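You operate a simulated robot arm through the tools that you are given. There is no shell and no other tool. Be economical: measure what you need, move in short steps, check, and stop when the job is done.

Carry out the task below with a simulated robot arm. There is one attempt and no reset: what you move stays moved.

TASK
Put the teal bowl and the jar with the gold lid in the green crate.

It is judged by the outcome, as a careful person would: the job done as asked, and still so three seconds after it is handed in. It fails if anything else is knocked over, pushed out of place, dropped, spilled or broken.

THE ROBOT
A 7-joint arm with a two-finger parallel gripper, fixed in place. Base frame: the origin is at the foot of the arm, x ahead of it, y to its left, z up; the work surface is at about z = 0. Lengths are in cm, angles in degrees, forces in N, time in s.
With the tool pointing down near the work surface it reaches from about 24 to 62 cm from the base axis. Its first joint turns from -66.0 to 66.0 degrees. Payload 2.6 kg.
Tool frame: the origin (TCP) lies between the finger pads and is the grasp point; the fingertips stand 3 cm ahead of it; z points along the fingers, y is the line along which they close. The gripper opens to 9.4 cm. The fingers are 2.8 cm wide and 1 cm thick; the gripper's body (5 by 9.6 cm) begins 5.5 cm behind the TCP.
Orientation is that of the tool frame in the base frame, as [roll, pitch, yaw] about the fixed x, y, z axes, in that order (R = Rz(yaw) Ry(pitch) Rx(roll)). With the fingers straight down and closing along the base's y, the tool's x points along the base's -x, its y along +y and its z along -z.

THE INTERFACE
- The arm moves only by the tool drive_tool. Its argument "moves" is a list of rows, each an object (a shift or turn left out is 0, a gripper value left out holds the last) with "offset": the shift along the tool's x, y, z in cm, a list of three; "dr": the turn, a rotation vector about the tool's x, y, z in degrees, a list of three. In form: [{"offset": [dx, dy, dz], "dr": [rx, ry, rz]}, ...]. A call has 1 to 10 rows; each row shifts and turns the commanded pose from where the row before left it, along the tool's axes as they then stand. "gripper" is the finger opening in cm, from 0 to 9.4, set as the call begins (left out, the last holds). A row lasts 0.2 s, in which the tool goes at most 5 cm and 8.6 degrees; a call with a longer step from one row to the next is refused whole, and so is a gripper value outside its range. A pose out of reach is approached as far as the arm can. The call stops where the force on the tool passes 40 N (or 10 N more than at its start, if that is more) or the arm is blocked; 0.2 s more then pass. The fingers move at their own pace (about 7.2 cm/s each) and stop on an object; they squeeze with about 27 N. The grip force told is the motor's: it shows also when the fingers shut on nothing. Time passes only in rows, and 0.2 s behind the last, so rows that do not move let the fingers close. It gives the time, the measured TCP pose, the force on the tool (base axes), the opening and the grip force at its end, in the units of the frame above (readings bear some noise).
- Cameras (640 x 400 px; columns grow to the right, rows downward): "scene" is fixed at [4.36, 43.99, 56.59]; the picture's right is [-0.67, -0.74, 0.00], its down [-0.42, 0.38, -0.83] and it looks along [0.61, -0.56, -0.56] (base axes); focal length 214 px, centre (320, 200). "wrist" rides on the gripper at [-3.7, 0, -5.8] in the tool frame; the picture's right is [0.00, -1.00, 0.00], its down [0.97, 0.00, -0.24] and it looks along [0.24, 0.00, 0.97] (tool axes); focal length 218 px, centre (320, 200).
- capture(camera): a new picture of that camera. No time passes.
- locate(camera, pixels): for up to 12 pixels [column, row] of the newest picture of that camera ("zoom" is the newest enlarged one), the place [x, y, z] in the base frame of the surface seen there, good to about 0.2 cm. No time passes.
- inspect(camera, box): a new picture of the part [left, top, right, bottom] of that camera's present view, enlarged. No time passes.
- sign_off(): hands the job in; it is judged then, once.

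Work in short steps. Measure before you move; look again where a grasp or a placing could have gone wrong, and mend it. You have 60 turns and 22 pictures in all, the two below and enlarged ones among them. Open the gripper and draw the arm clear of the work before you hand the job in, unless the task says otherwise; then end with one line.

The tools are called after "Call:" as a command line: name --argument value ..., lists and objects as JSON in quotes. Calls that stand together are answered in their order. drive_tool: Moves the arm, as the interface text tells. Its arguments: {"type":"object","properties":{"moves":{"type":"array","items":{"type":"object","properties":{"offset":{"type":"array","items":{"type":"number"}},"dr":{"type":"array","items":{"type":"number"}}}}},"gripper":{"type":"number"}},"required":["moves"]} The other tools are called the same way: capture (camera) takes a picture; locate (camera, pixels) gives the place of the surface under pixels of a picture; inspect (camera, box) takes an enlarged picture of a part of a camera's view; sign_off () hands the job in.

At the start:

```text
time: 0.0
eef_pos: [34.83, 4.45, 41.88]
ee_rot: [180.0, 0.0, -179.9]
ft_force: [-1.1, 0.3, 0.2]
gripper_width: 9.39
grasp_force: 0.0
```

scene: 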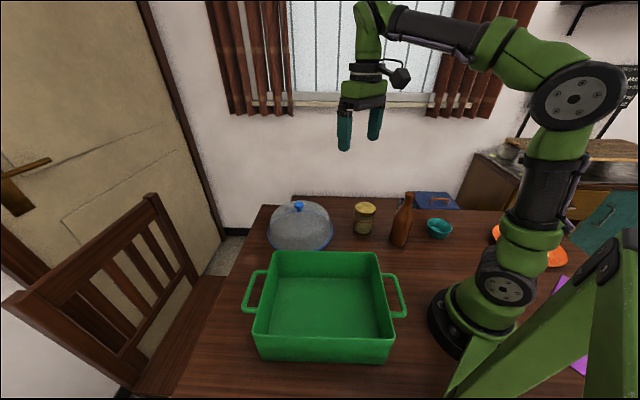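
wrist: 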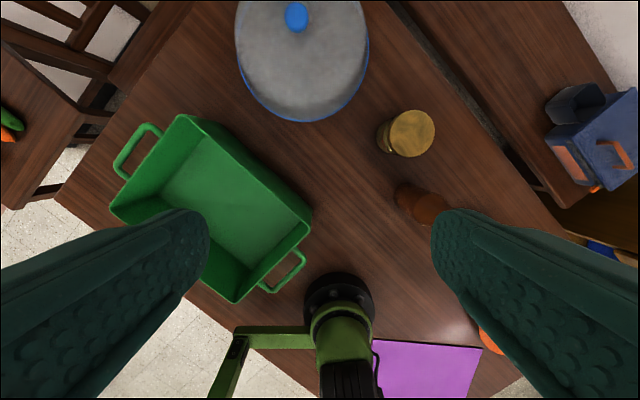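

The scene shows the crate around (325,305), the jar at (364,218), the bottle at (401,220) and the teal bowl at (438,229). I'll zoom in on the objects and measure them.

Call:
inspect --camera "scene" --box '[340, 180, 480, 268]'

Call:
locate --camera "scene" --pixels '[[325, 310], [273, 253], [378, 253], [393, 340], [258, 340], [365, 207], [364, 233], [405, 196], [398, 243], [438, 230], [428, 228], [451, 228]]'

Call:
locate --camera "wrist" --pixels '[[413, 132], [392, 132], [434, 132], [413, 112], [413, 155], [180, 118], [308, 215], [236, 300], [112, 208], [222, 200]]'

```text
4.55 times, centred on (410, 224) of scene
```

zoom: 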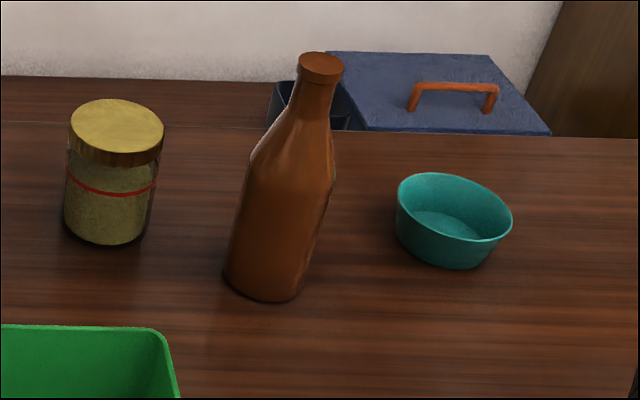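

```text
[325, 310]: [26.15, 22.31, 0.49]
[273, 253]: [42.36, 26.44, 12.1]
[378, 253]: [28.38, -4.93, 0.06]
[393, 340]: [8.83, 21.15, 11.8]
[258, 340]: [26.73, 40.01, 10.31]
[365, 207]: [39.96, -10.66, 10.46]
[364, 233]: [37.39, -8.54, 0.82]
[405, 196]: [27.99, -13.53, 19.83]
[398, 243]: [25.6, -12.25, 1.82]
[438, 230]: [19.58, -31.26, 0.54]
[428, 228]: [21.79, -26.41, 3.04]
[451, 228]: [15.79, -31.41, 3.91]
```

```text
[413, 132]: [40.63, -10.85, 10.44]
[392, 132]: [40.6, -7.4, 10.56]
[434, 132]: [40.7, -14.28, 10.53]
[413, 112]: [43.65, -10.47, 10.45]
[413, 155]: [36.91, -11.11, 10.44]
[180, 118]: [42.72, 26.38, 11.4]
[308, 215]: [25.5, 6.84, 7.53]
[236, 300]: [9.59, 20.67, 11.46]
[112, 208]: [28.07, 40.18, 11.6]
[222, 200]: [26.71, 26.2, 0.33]
```

The jar's centre is about (40.4, -10.9), 10.4 tall and about 7 wide. The crate's centre is about (26, 23.5), with its rim near 11.7. Next I measure the bowl rim and the details of the jar and bottle on the zoom.

Call:
locate --camera "zoom" --pixels '[[399, 188], [509, 212], [432, 174], [480, 239], [445, 224], [440, 262], [493, 188], [405, 222], [66, 215], [148, 215], [240, 270], [310, 270]]'

```text
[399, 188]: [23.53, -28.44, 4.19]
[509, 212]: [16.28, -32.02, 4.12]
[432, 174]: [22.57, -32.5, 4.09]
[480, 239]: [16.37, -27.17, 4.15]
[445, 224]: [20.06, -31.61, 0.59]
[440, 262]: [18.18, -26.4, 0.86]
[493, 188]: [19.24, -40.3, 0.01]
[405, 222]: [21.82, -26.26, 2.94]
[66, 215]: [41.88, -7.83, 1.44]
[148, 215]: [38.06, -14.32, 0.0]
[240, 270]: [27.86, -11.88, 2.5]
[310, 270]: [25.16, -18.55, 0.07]
```

Bowl: the rim centre is about (19.6, -30), 8.2 wide and 4.2 tall. I start with the jar, moving above it and coming down to z≈15.

Call:
drive_tool --gripper 9.4 --moves '[{"offset": [-1.12, -3.07, 3]}, {"offset": [-1.12, -3.07, 3]}, {"offset": [-1.12, -3.07, 3]}, {"offset": [-1.12, -3.07, 3]}, {"offset": [-1.12, -3.07, 3]}, {"offset": [0, 0, 4]}, {"offset": [0, 0, 4]}, {"offset": [0, 0, 3.5]}, {}]'

Call:
capture --camera "wrist"

```text
time: 2.0
eef_pos: [40.4, -10.8, 15.27]
ee_rot: [180.0, 0.0, 179.9]
ft_force: [-0.5, 0.3, 0.5]
gripper_width: 9.4
grasp_force: 0.1
```

```text
18 pictures are left
```

wrist: 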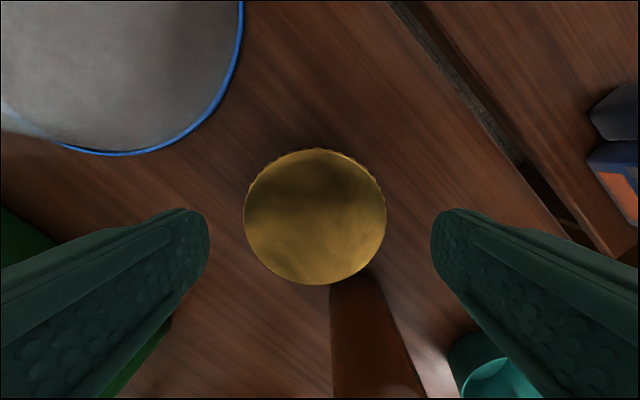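

The jar sits centred between the fingers (lid at 315,217). I lower to z≈6.3, then close.

Call:
drive_tool --moves '[{"offset": [0, 0, 3]}, {"offset": [0, 0, 3]}, {"offset": [0, 0, 2]}, {"offset": [0, 0, 1]}, {}]'

Call:
drive_tool --gripper 0 --moves '[{}, {}, {}, {}]'

Call:
drive_tool --moves '[{"offset": [0, 0, -2]}, {"offset": [0, 0, -3]}, {"offset": [0, 0, -4]}, {"offset": [0, 0, -4]}, {"offset": [0, 0, -3]}, {}]'

```text
time: 3.2
eef_pos: [40.4, -10.79, 6.29]
ee_rot: [179.9, 0.0, -180.0]
ft_force: [-0.3, 0.2, 0.0]
gripper_width: 9.38
grasp_force: 0.0
```

```text
time: 4.2
eef_pos: [40.41, -10.77, 6.34]
ee_rot: [-180.0, 0.0, -179.9]
ft_force: [0.5, 2.0, 0.5]
gripper_width: 8.02
grasp_force: 27.2
```

```text
time: 5.6
eef_pos: [40.38, -10.79, 22.31]
ee_rot: [-180.0, 0.0, -180.0]
ft_force: [0.1, -0.4, -4.1]
gripper_width: 7.99
grasp_force: 26.9
```

The jar is held (8.0 cm opening, about 4 N load). I carry it over the crate to (30, 27.7) and turn the gripper 45° to line up with the crate.

Call:
drive_tool --moves '[{"offset": [1.04, 3.85, 0]}, {"offset": [1.04, 3.85, 0]}, {"offset": [1.04, 3.85, 0]}, {"offset": [1.04, 3.85, 0]}, {"offset": [1.04, 3.85, 0]}, {"offset": [1.04, 3.85, 0]}, {"offset": [1.04, 3.85, 0]}, {"offset": [1.04, 3.85, 0]}, {"offset": [1.04, 3.85, 0]}, {"offset": [1.04, 3.85, 0]}]'

Call:
drive_tool --moves '[{"dr": [0, 0, -7.5]}, {"dr": [0, 0, -7.5]}, {"dr": [0, 0, -7.5]}, {"dr": [0, 0, -7.5]}, {"dr": [0, 0, -7.5]}, {"dr": [0, 0, -7.5]}, {}]'

Call:
capture --camera "scene"

Call:
capture --camera "wrist"

```text
time: 7.8
eef_pos: [30.1, 27.67, 22.4]
ee_rot: [-180.0, 0.0, -180.0]
ft_force: [0.1, 0.2, -3.4]
gripper_width: 8.0
grasp_force: 26.9
```

```text
time: 9.4
eef_pos: [30.03, 27.66, 22.5]
ee_rot: [179.9, 0.0, -134.9]
ft_force: [0.4, 0.0, -4.7]
gripper_width: 8.0
grasp_force: 27.3
```

```text
17 pictures are left
```

scene: 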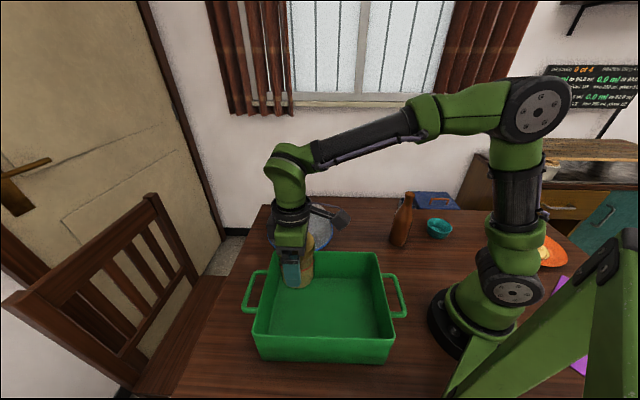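

```text
16 pictures are left
```

wrist: 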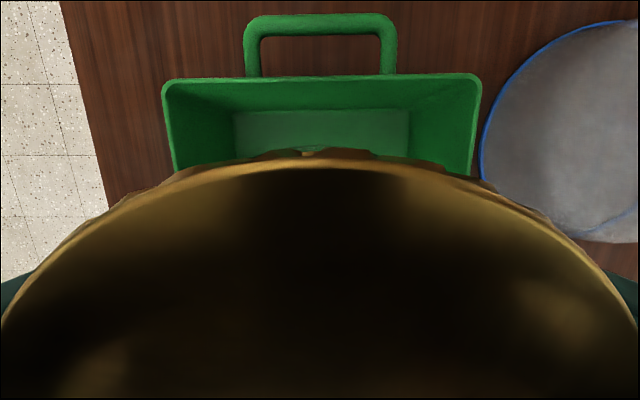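

The gripper is well aligned with the crate. I check where the walls are, using rim corners (165,82) and (480,77) and floor corners (233,112) and (408,112).

Call:
locate --camera "wrist" --pixels '[[168, 82], [478, 77], [236, 116], [406, 115], [178, 165], [470, 172]]'

Call:
locate --camera "scene" --pixels '[[269, 334], [377, 337], [375, 275], [254, 340], [395, 342]]'

```text
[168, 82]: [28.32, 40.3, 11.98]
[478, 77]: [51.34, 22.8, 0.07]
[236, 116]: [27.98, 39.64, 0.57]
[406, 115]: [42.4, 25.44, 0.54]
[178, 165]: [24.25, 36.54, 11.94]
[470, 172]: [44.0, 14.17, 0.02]
```

```text
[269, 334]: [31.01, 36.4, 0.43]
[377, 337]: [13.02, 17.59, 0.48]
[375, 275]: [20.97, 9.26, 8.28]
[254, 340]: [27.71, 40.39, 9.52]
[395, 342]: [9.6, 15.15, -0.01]
```

Wall clearance is about 3 cm. I lower the jar to the floor, with the TCP at about 6.9.

Call:
drive_tool --moves '[{"offset": [0, 0, 4]}, {"offset": [0, 0, 4]}, {"offset": [0, 0, 3]}, {"offset": [0, 0, 2]}, {"offset": [0, 0, 1.5]}, {"offset": [0, 0, 0.7]}, {"offset": [0, 0, 0.4]}, {}]'

```text
time: 11.2
eef_pos: [29.96, 27.64, 6.84]
ee_rot: [-179.9, -0.1, -134.9]
ft_force: [-0.3, -0.3, -1.5]
gripper_width: 8.0
grasp_force: 26.4
```

The load has dropped to -1.5 N, so the jar is on the floor. I release it and go straight up.

Call:
drive_tool --gripper 9.4 --moves '[{}, {}, {}]'

Call:
drive_tool --moves '[{"offset": [0, 0, -1]}, {"offset": [0, 0, -2]}, {"offset": [0, 0, -4]}, {"offset": [0, 0, -4]}, {"offset": [0, 0, -4.5]}, {"offset": [0, 0, -4.5]}, {"offset": [0, 0, -4.5]}, {}]'

Call:
capture --camera "wrist"

```text
time: 12.0
eef_pos: [29.88, 27.77, 6.71]
ee_rot: [-180.0, 0.0, -135.0]
ft_force: [-0.4, -0.2, 0.3]
gripper_width: 9.41
grasp_force: 0.1
```

```text
time: 13.8
eef_pos: [29.87, 27.57, 31.23]
ee_rot: [180.0, 0.0, -134.9]
ft_force: [0.2, 0.1, 0.0]
gripper_width: 9.38
grasp_force: 0.1
```

```text
15 pictures are left
```

wrist: 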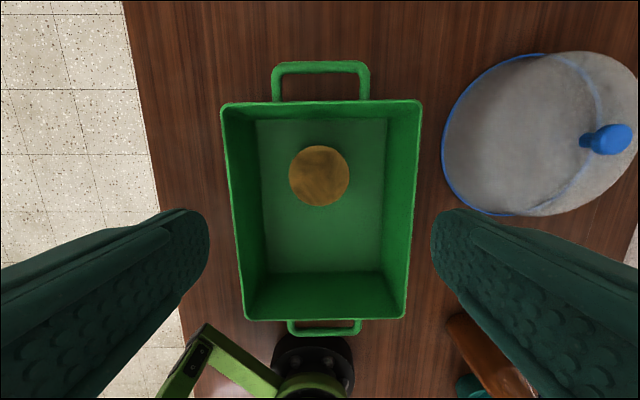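

The jar stands upright in the crate. I return the gripper to its neutral yaw and move by way of (36, 0) to above the bowl at z≈31, well above the bottle.

Call:
drive_tool --moves '[{"dr": [0, 0, 7.5]}, {"dr": [0, 0, 7.5]}, {"dr": [0, 0, 7.5]}, {"dr": [0, 0, 7.5]}, {"dr": [0, 0, 7.5]}, {"dr": [0, 0, 7.5]}]'

Call:
drive_tool --moves '[{"offset": [-1, -4.6, 0]}, {"offset": [-1, -4.6, 0]}, {"offset": [-1, -4.6, 0]}, {"offset": [-1, -4.6, 0]}, {"offset": [-1, -4.6, 0]}, {"offset": [-1, -4.6, 0]}]'

Call:
drive_tool --moves '[{"offset": [2.34, -4.29, 0]}, {"offset": [2.34, -4.29, 0]}, {"offset": [2.34, -4.29, 0]}, {"offset": [2.34, -4.29, 0]}, {"offset": [2.34, -4.29, 0]}, {"offset": [2.34, -4.29, 0]}, {"offset": [2.34, -4.29, 0]}, {}]'

Call:
drive_tool --moves '[{"dr": [0, 0, 8]}, {"dr": [0, 0, 8]}, {"dr": [0, 0, 8]}, {"dr": [0, 0, 8]}, {"dr": [0, 0, 8]}, {"dr": [0, 0, 8]}, {"dr": [0, 0, 8]}, {}]'

Call:
capture --camera "wrist"

```text
time: 15.2
eef_pos: [29.93, 27.69, 31.36]
ee_rot: [-180.0, -0.1, 179.9]
ft_force: [-0.3, 0.0, 0.4]
gripper_width: 9.39
grasp_force: 0.0
```

```text
time: 16.6
eef_pos: [35.85, 0.02, 31.28]
ee_rot: [-180.0, 0.0, -179.8]
ft_force: [-0.3, 0.3, 0.2]
gripper_width: 9.36
grasp_force: 0.0
```

```text
time: 18.4
eef_pos: [19.41, -29.91, 31.42]
ee_rot: [-179.9, 0.1, 180.0]
ft_force: [-0.5, -0.3, -0.3]
gripper_width: 9.37
grasp_force: 0.1
```

```text
time: 20.2
eef_pos: [19.41, -29.92, 31.29]
ee_rot: [180.0, 0.1, 123.9]
ft_force: [-0.2, 0.1, -0.5]
gripper_width: 9.4
grasp_force: 0.0
```

```text
14 pictures are left
```

wrist: 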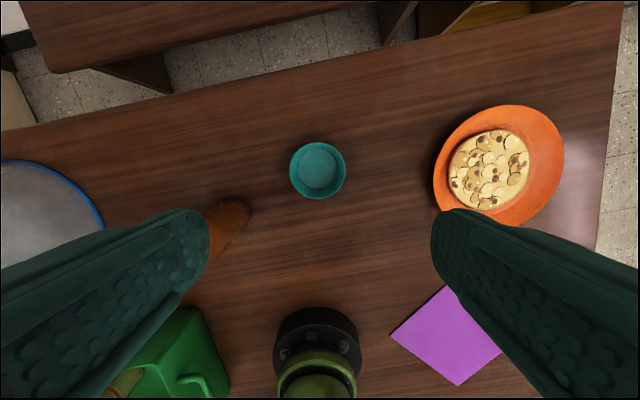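

The bowl is centred (318,170), about 8.5 wide, so a grip across it is possible. I descend to z≈12 and check alignment.

Call:
drive_tool --moves '[{"offset": [0, 0, 4]}, {"offset": [0, 0, 4]}, {"offset": [0, 0, 4]}, {"offset": [0, 0, 4]}, {"offset": [0, 0, 3.3]}, {}]'

Call:
capture --camera "wrist"

Call:
locate --camera "wrist" --pixels '[[320, 200], [320, 230]]'

```text
time: 21.6
eef_pos: [19.64, -30.03, 11.67]
ee_rot: [179.9, 0.1, 124.0]
ft_force: [0.7, 0.7, 0.4]
gripper_width: 9.4
grasp_force: 0.0
```

```text
13 pictures are left
```

wrist: 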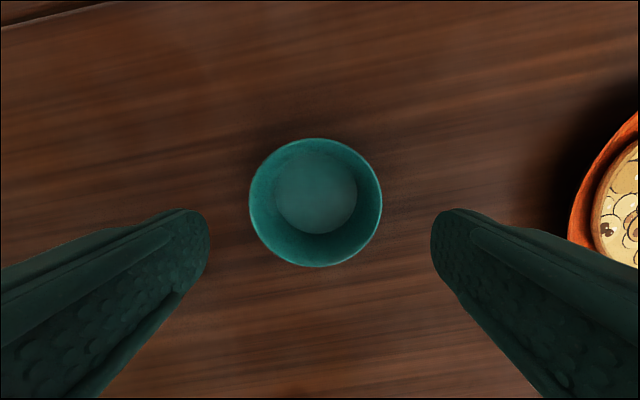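

```text
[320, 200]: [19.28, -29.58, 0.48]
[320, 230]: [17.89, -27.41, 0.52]
```

The rim spans columns 249–382 (centre 315.5), about 0.27 cm toward +tool y. I locate the rim points to correct both axes.

Call:
locate --camera "wrist" --pixels '[[251, 203], [380, 203], [316, 140], [316, 265], [271, 158], [361, 158], [271, 248], [361, 248]]'

```text
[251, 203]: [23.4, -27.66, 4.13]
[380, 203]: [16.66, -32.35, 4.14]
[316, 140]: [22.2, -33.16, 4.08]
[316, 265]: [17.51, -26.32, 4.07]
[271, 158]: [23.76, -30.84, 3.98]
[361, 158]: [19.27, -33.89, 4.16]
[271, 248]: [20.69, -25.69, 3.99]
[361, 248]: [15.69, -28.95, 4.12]
```

The bowl centre is (19.9, -29.86), so I shift +0.3 along tool y. Then I descend to z≈3.7 with about 0.6 cm clearance on each side.

Call:
drive_tool --moves '[{"offset": [0, 0.3, 2]}, {"offset": [0, 0, 2]}, {"offset": [0, 0, 1.5]}, {"offset": [0, 0, 1.3]}, {"offset": [0, 0, 1.2]}, {}]'

Call:
drive_tool --gripper 0 --moves '[{}, {}, {}, {}]'

Call:
drive_tool --moves '[{"offset": [0, 0, -1]}, {"offset": [0, 0, -2]}, {"offset": [0, 0, -3]}, {}]'

Call:
capture --camera "wrist"

```text
time: 23.0
eef_pos: [19.93, -29.91, 3.81]
ee_rot: [180.0, 0.1, 124.0]
ft_force: [0.4, 0.1, 0.5]
gripper_width: 9.41
grasp_force: 0.0
```

```text
time: 24.0
eef_pos: [19.82, -29.91, 3.96]
ee_rot: [-180.0, 0.0, 123.9]
ft_force: [0.5, 0.6, 0.6]
gripper_width: 8.47
grasp_force: 26.9
```

```text
time: 25.0
eef_pos: [19.83, -29.75, 9.77]
ee_rot: [180.0, 0.0, 124.0]
ft_force: [-0.3, -1.0, 0.1]
gripper_width: 8.44
grasp_force: 26.7
```

```text
12 pictures are left
```

wrist: 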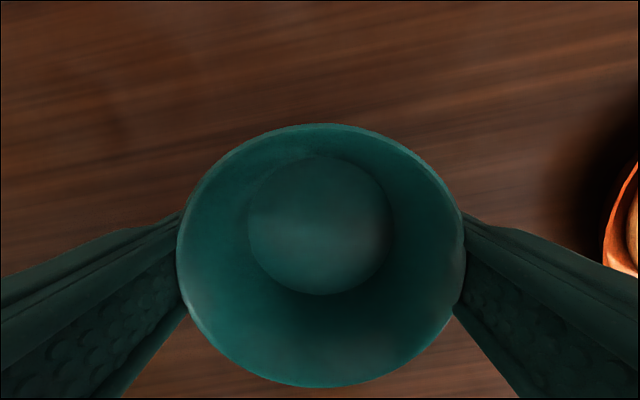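

The bowl is held level. I lift it to z≈31, turn back to neutral and retrace the path to the crate.

Call:
drive_tool --moves '[{"offset": [0, 0, -3.5]}, {"offset": [0, 0, -3.5]}, {"offset": [0, 0, -3.5]}, {"offset": [0, 0, -3.5]}, {"offset": [0, 0, -3.5]}, {"offset": [0, 0, -3.5]}, {}]'

Call:
drive_tool --moves '[{"dr": [0, 0, -7]}, {"dr": [0, 0, -7]}, {"dr": [0, 0, -7]}, {"dr": [0, 0, -7]}, {"dr": [0, 0, -7]}, {"dr": [0, 0, -7]}, {"dr": [0, 0, -7]}, {"dr": [0, 0, -7]}, {}]'

Call:
drive_tool --moves '[{"offset": [-1.8, 3.3, 0]}, {"offset": [-1.8, 3.3, 0]}, {"offset": [-1.8, 3.3, 0]}, {"offset": [-1.8, 3.3, 0]}, {"offset": [-1.8, 3.3, 0]}, {"offset": [-1.8, 3.3, 0]}, {"offset": [-1.8, 3.3, 0]}, {"offset": [-1.8, 3.3, 0]}, {"offset": [-1.8, 3.3, 0]}, {}]'

Call:
drive_tool --moves '[{"offset": [2.09, 2.64, 0]}, {"offset": [2.09, 2.64, 0]}, {"offset": [2.09, 2.64, 0]}, {"offset": [2.09, 2.64, 0]}, {"offset": [2.09, 2.64, 0]}, {"offset": [2.09, 2.64, 0]}, {"offset": [2.09, 2.64, 0]}, {}]'

Call:
drive_tool --moves '[{"dr": [0, 0, -7.5]}, {"dr": [0, 0, -7.5]}, {"dr": [0, 0, -7.5]}, {"dr": [0, 0, -7.5]}, {"dr": [0, 0, -7.5]}, {"dr": [0, 0, -7.5]}, {}]'

Call:
capture --camera "wrist"

Call:
capture --camera "scene"

```text
time: 26.6
eef_pos: [19.76, -29.91, 31.22]
ee_rot: [-180.0, 0.0, 124.0]
ft_force: [-0.5, -0.2, -0.2]
gripper_width: 8.42
grasp_force: 26.6
```

```text
time: 28.6
eef_pos: [19.8, -29.79, 31.01]
ee_rot: [-179.9, 0.0, -179.9]
ft_force: [0.1, -0.4, 0.0]
gripper_width: 8.41
grasp_force: 26.8
```

```text
time: 30.8
eef_pos: [36.11, 0.08, 30.92]
ee_rot: [179.9, -0.1, -179.9]
ft_force: [0.0, -1.2, -0.6]
gripper_width: 8.41
grasp_force: 26.7
```

```text
time: 32.6
eef_pos: [21.35, 18.63, 30.89]
ee_rot: [180.0, 0.0, -179.9]
ft_force: [0.0, -0.7, -1.2]
gripper_width: 8.4
grasp_force: 26.6
```

```text
time: 34.2
eef_pos: [21.44, 18.34, 30.96]
ee_rot: [-180.0, 0.0, -134.9]
ft_force: [-0.2, 0.1, -0.5]
gripper_width: 8.42
grasp_force: 26.7
```

```text
11 pictures are left
```

wrist: 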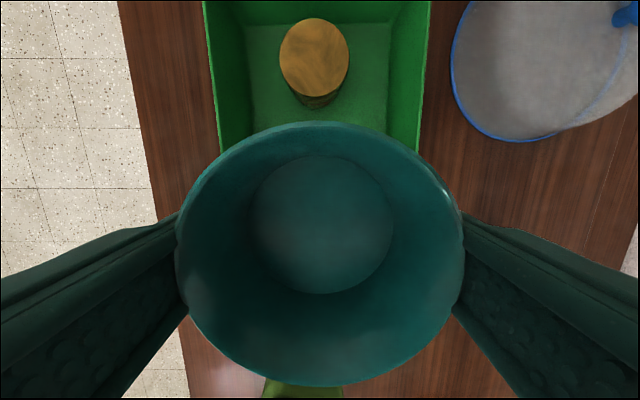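

```text
10 pictures are left
```

scene: 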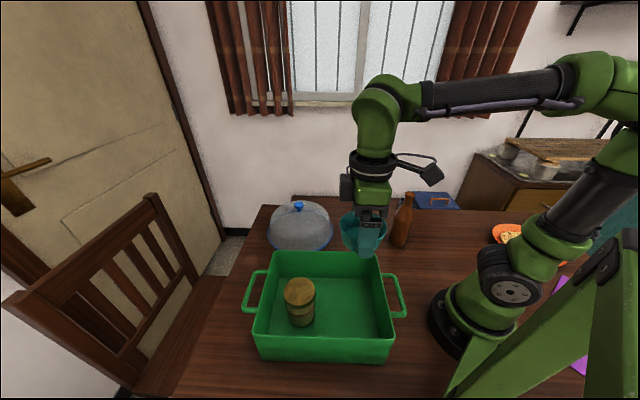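

The bowl is held over the free end of the crate. The side knob, pointing toward the near handle, may come close to the crate rim, so I descend to z≈11 and look.

Call:
drive_tool --moves '[{"offset": [0, 0, 4]}, {"offset": [0, 0, 4]}, {"offset": [0, 0, 4]}, {"offset": [0, 0, 4]}, {"offset": [0, 0, 3]}, {"offset": [0, 0, 1]}, {}]'

Call:
inspect --camera "scene" --box '[230, 180, 470, 370]'

```text
time: 35.8
eef_pos: [21.27, 18.41, 10.9]
ee_rot: [-180.0, 0.0, -135.0]
ft_force: [0.2, -0.8, -1.1]
gripper_width: 8.39
grasp_force: 27.4
```

```text
2.11 times, centred on (350, 275) of scene
```

zoom: 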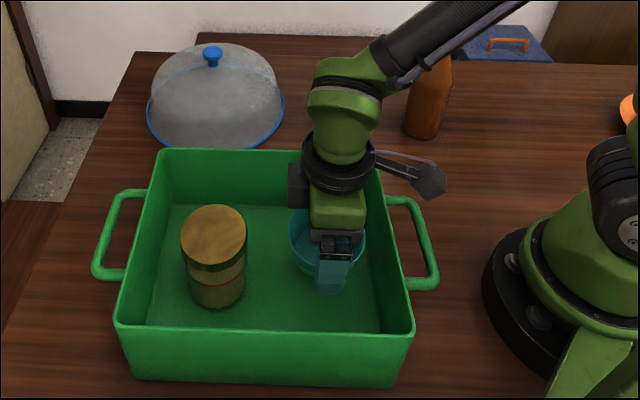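

I measure the knob's underside and bracket, the nearby rim and handle, and the wrist camera box.

Call:
locate --camera "zoom" --pixels '[[430, 194], [418, 182], [395, 172], [438, 182], [400, 202], [425, 240], [297, 200], [292, 185], [320, 236], [240, 225]]'

```text
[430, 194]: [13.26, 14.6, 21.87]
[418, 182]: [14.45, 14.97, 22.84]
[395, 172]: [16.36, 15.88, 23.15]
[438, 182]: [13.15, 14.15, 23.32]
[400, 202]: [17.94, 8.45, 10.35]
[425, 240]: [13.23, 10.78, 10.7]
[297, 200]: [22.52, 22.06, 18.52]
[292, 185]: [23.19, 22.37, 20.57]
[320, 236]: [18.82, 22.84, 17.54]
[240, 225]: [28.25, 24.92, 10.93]
```

The knob is about 10.9 cm above the TCP and the camera box about 7.6, so both clear the rim and the jar. I lower the bowl to the floor at TCP≈4.5.

Call:
drive_tool --moves '[{"offset": [0, 0, 2]}, {"offset": [0, 0, 2]}, {"offset": [0, 0, 1.4]}, {"offset": [0, 0, 0.6]}, {"offset": [0, 0, 0.4]}, {}]'

Call:
drive_tool --gripper 9.4 --moves '[{}, {}, {}]'

Call:
drive_tool --moves '[{"offset": [0, 0, -1]}, {"offset": [0, 0, -2]}, {"offset": [0, 0, -4]}, {"offset": [0, 0, -4]}, {"offset": [0, 0, -4.5]}, {"offset": [0, 0, -4.5]}, {"offset": [0, 0, -4.5]}, {"offset": [0, 0, -4.5]}, {}]'

Call:
capture --camera "wrist"

Call:
capture --camera "scene"

```text
time: 37.2
eef_pos: [21.41, 18.36, 4.54]
ee_rot: [180.0, 0.0, -135.0]
ft_force: [0.4, 0.1, 0.0]
gripper_width: 8.41
grasp_force: 27.1
```

```text
time: 38.0
eef_pos: [21.36, 18.46, 4.67]
ee_rot: [-179.9, 0.0, -135.0]
ft_force: [-0.1, 0.6, -0.6]
gripper_width: 9.4
grasp_force: 0.0
```

```text
time: 40.0
eef_pos: [21.31, 18.35, 33.71]
ee_rot: [-180.0, -0.1, -135.0]
ft_force: [-0.2, -0.5, -0.3]
gripper_width: 9.39
grasp_force: 0.0
```

```text
8 pictures are left
```

wrist: 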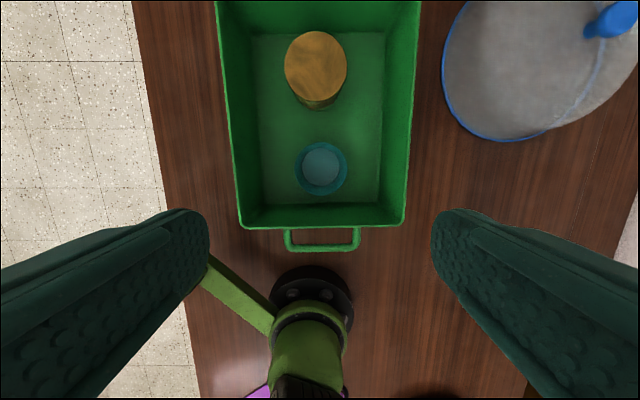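

```text
7 pictures are left
```

scene: 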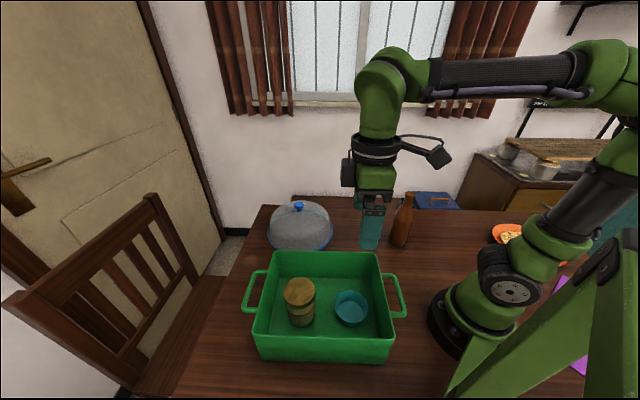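

The jar (300,300) and the bowl (350,308) both stand upright in the crate. Nothing else has moved, and the gripper is open and clear at z≈34, so I hand the job in.

Call:
sign_off

```text
The job is handed in.
```

The teal bowl and the jar with the gold lid are both standing upright in the green crate, nothing else was disturbed, and the job is handed in.
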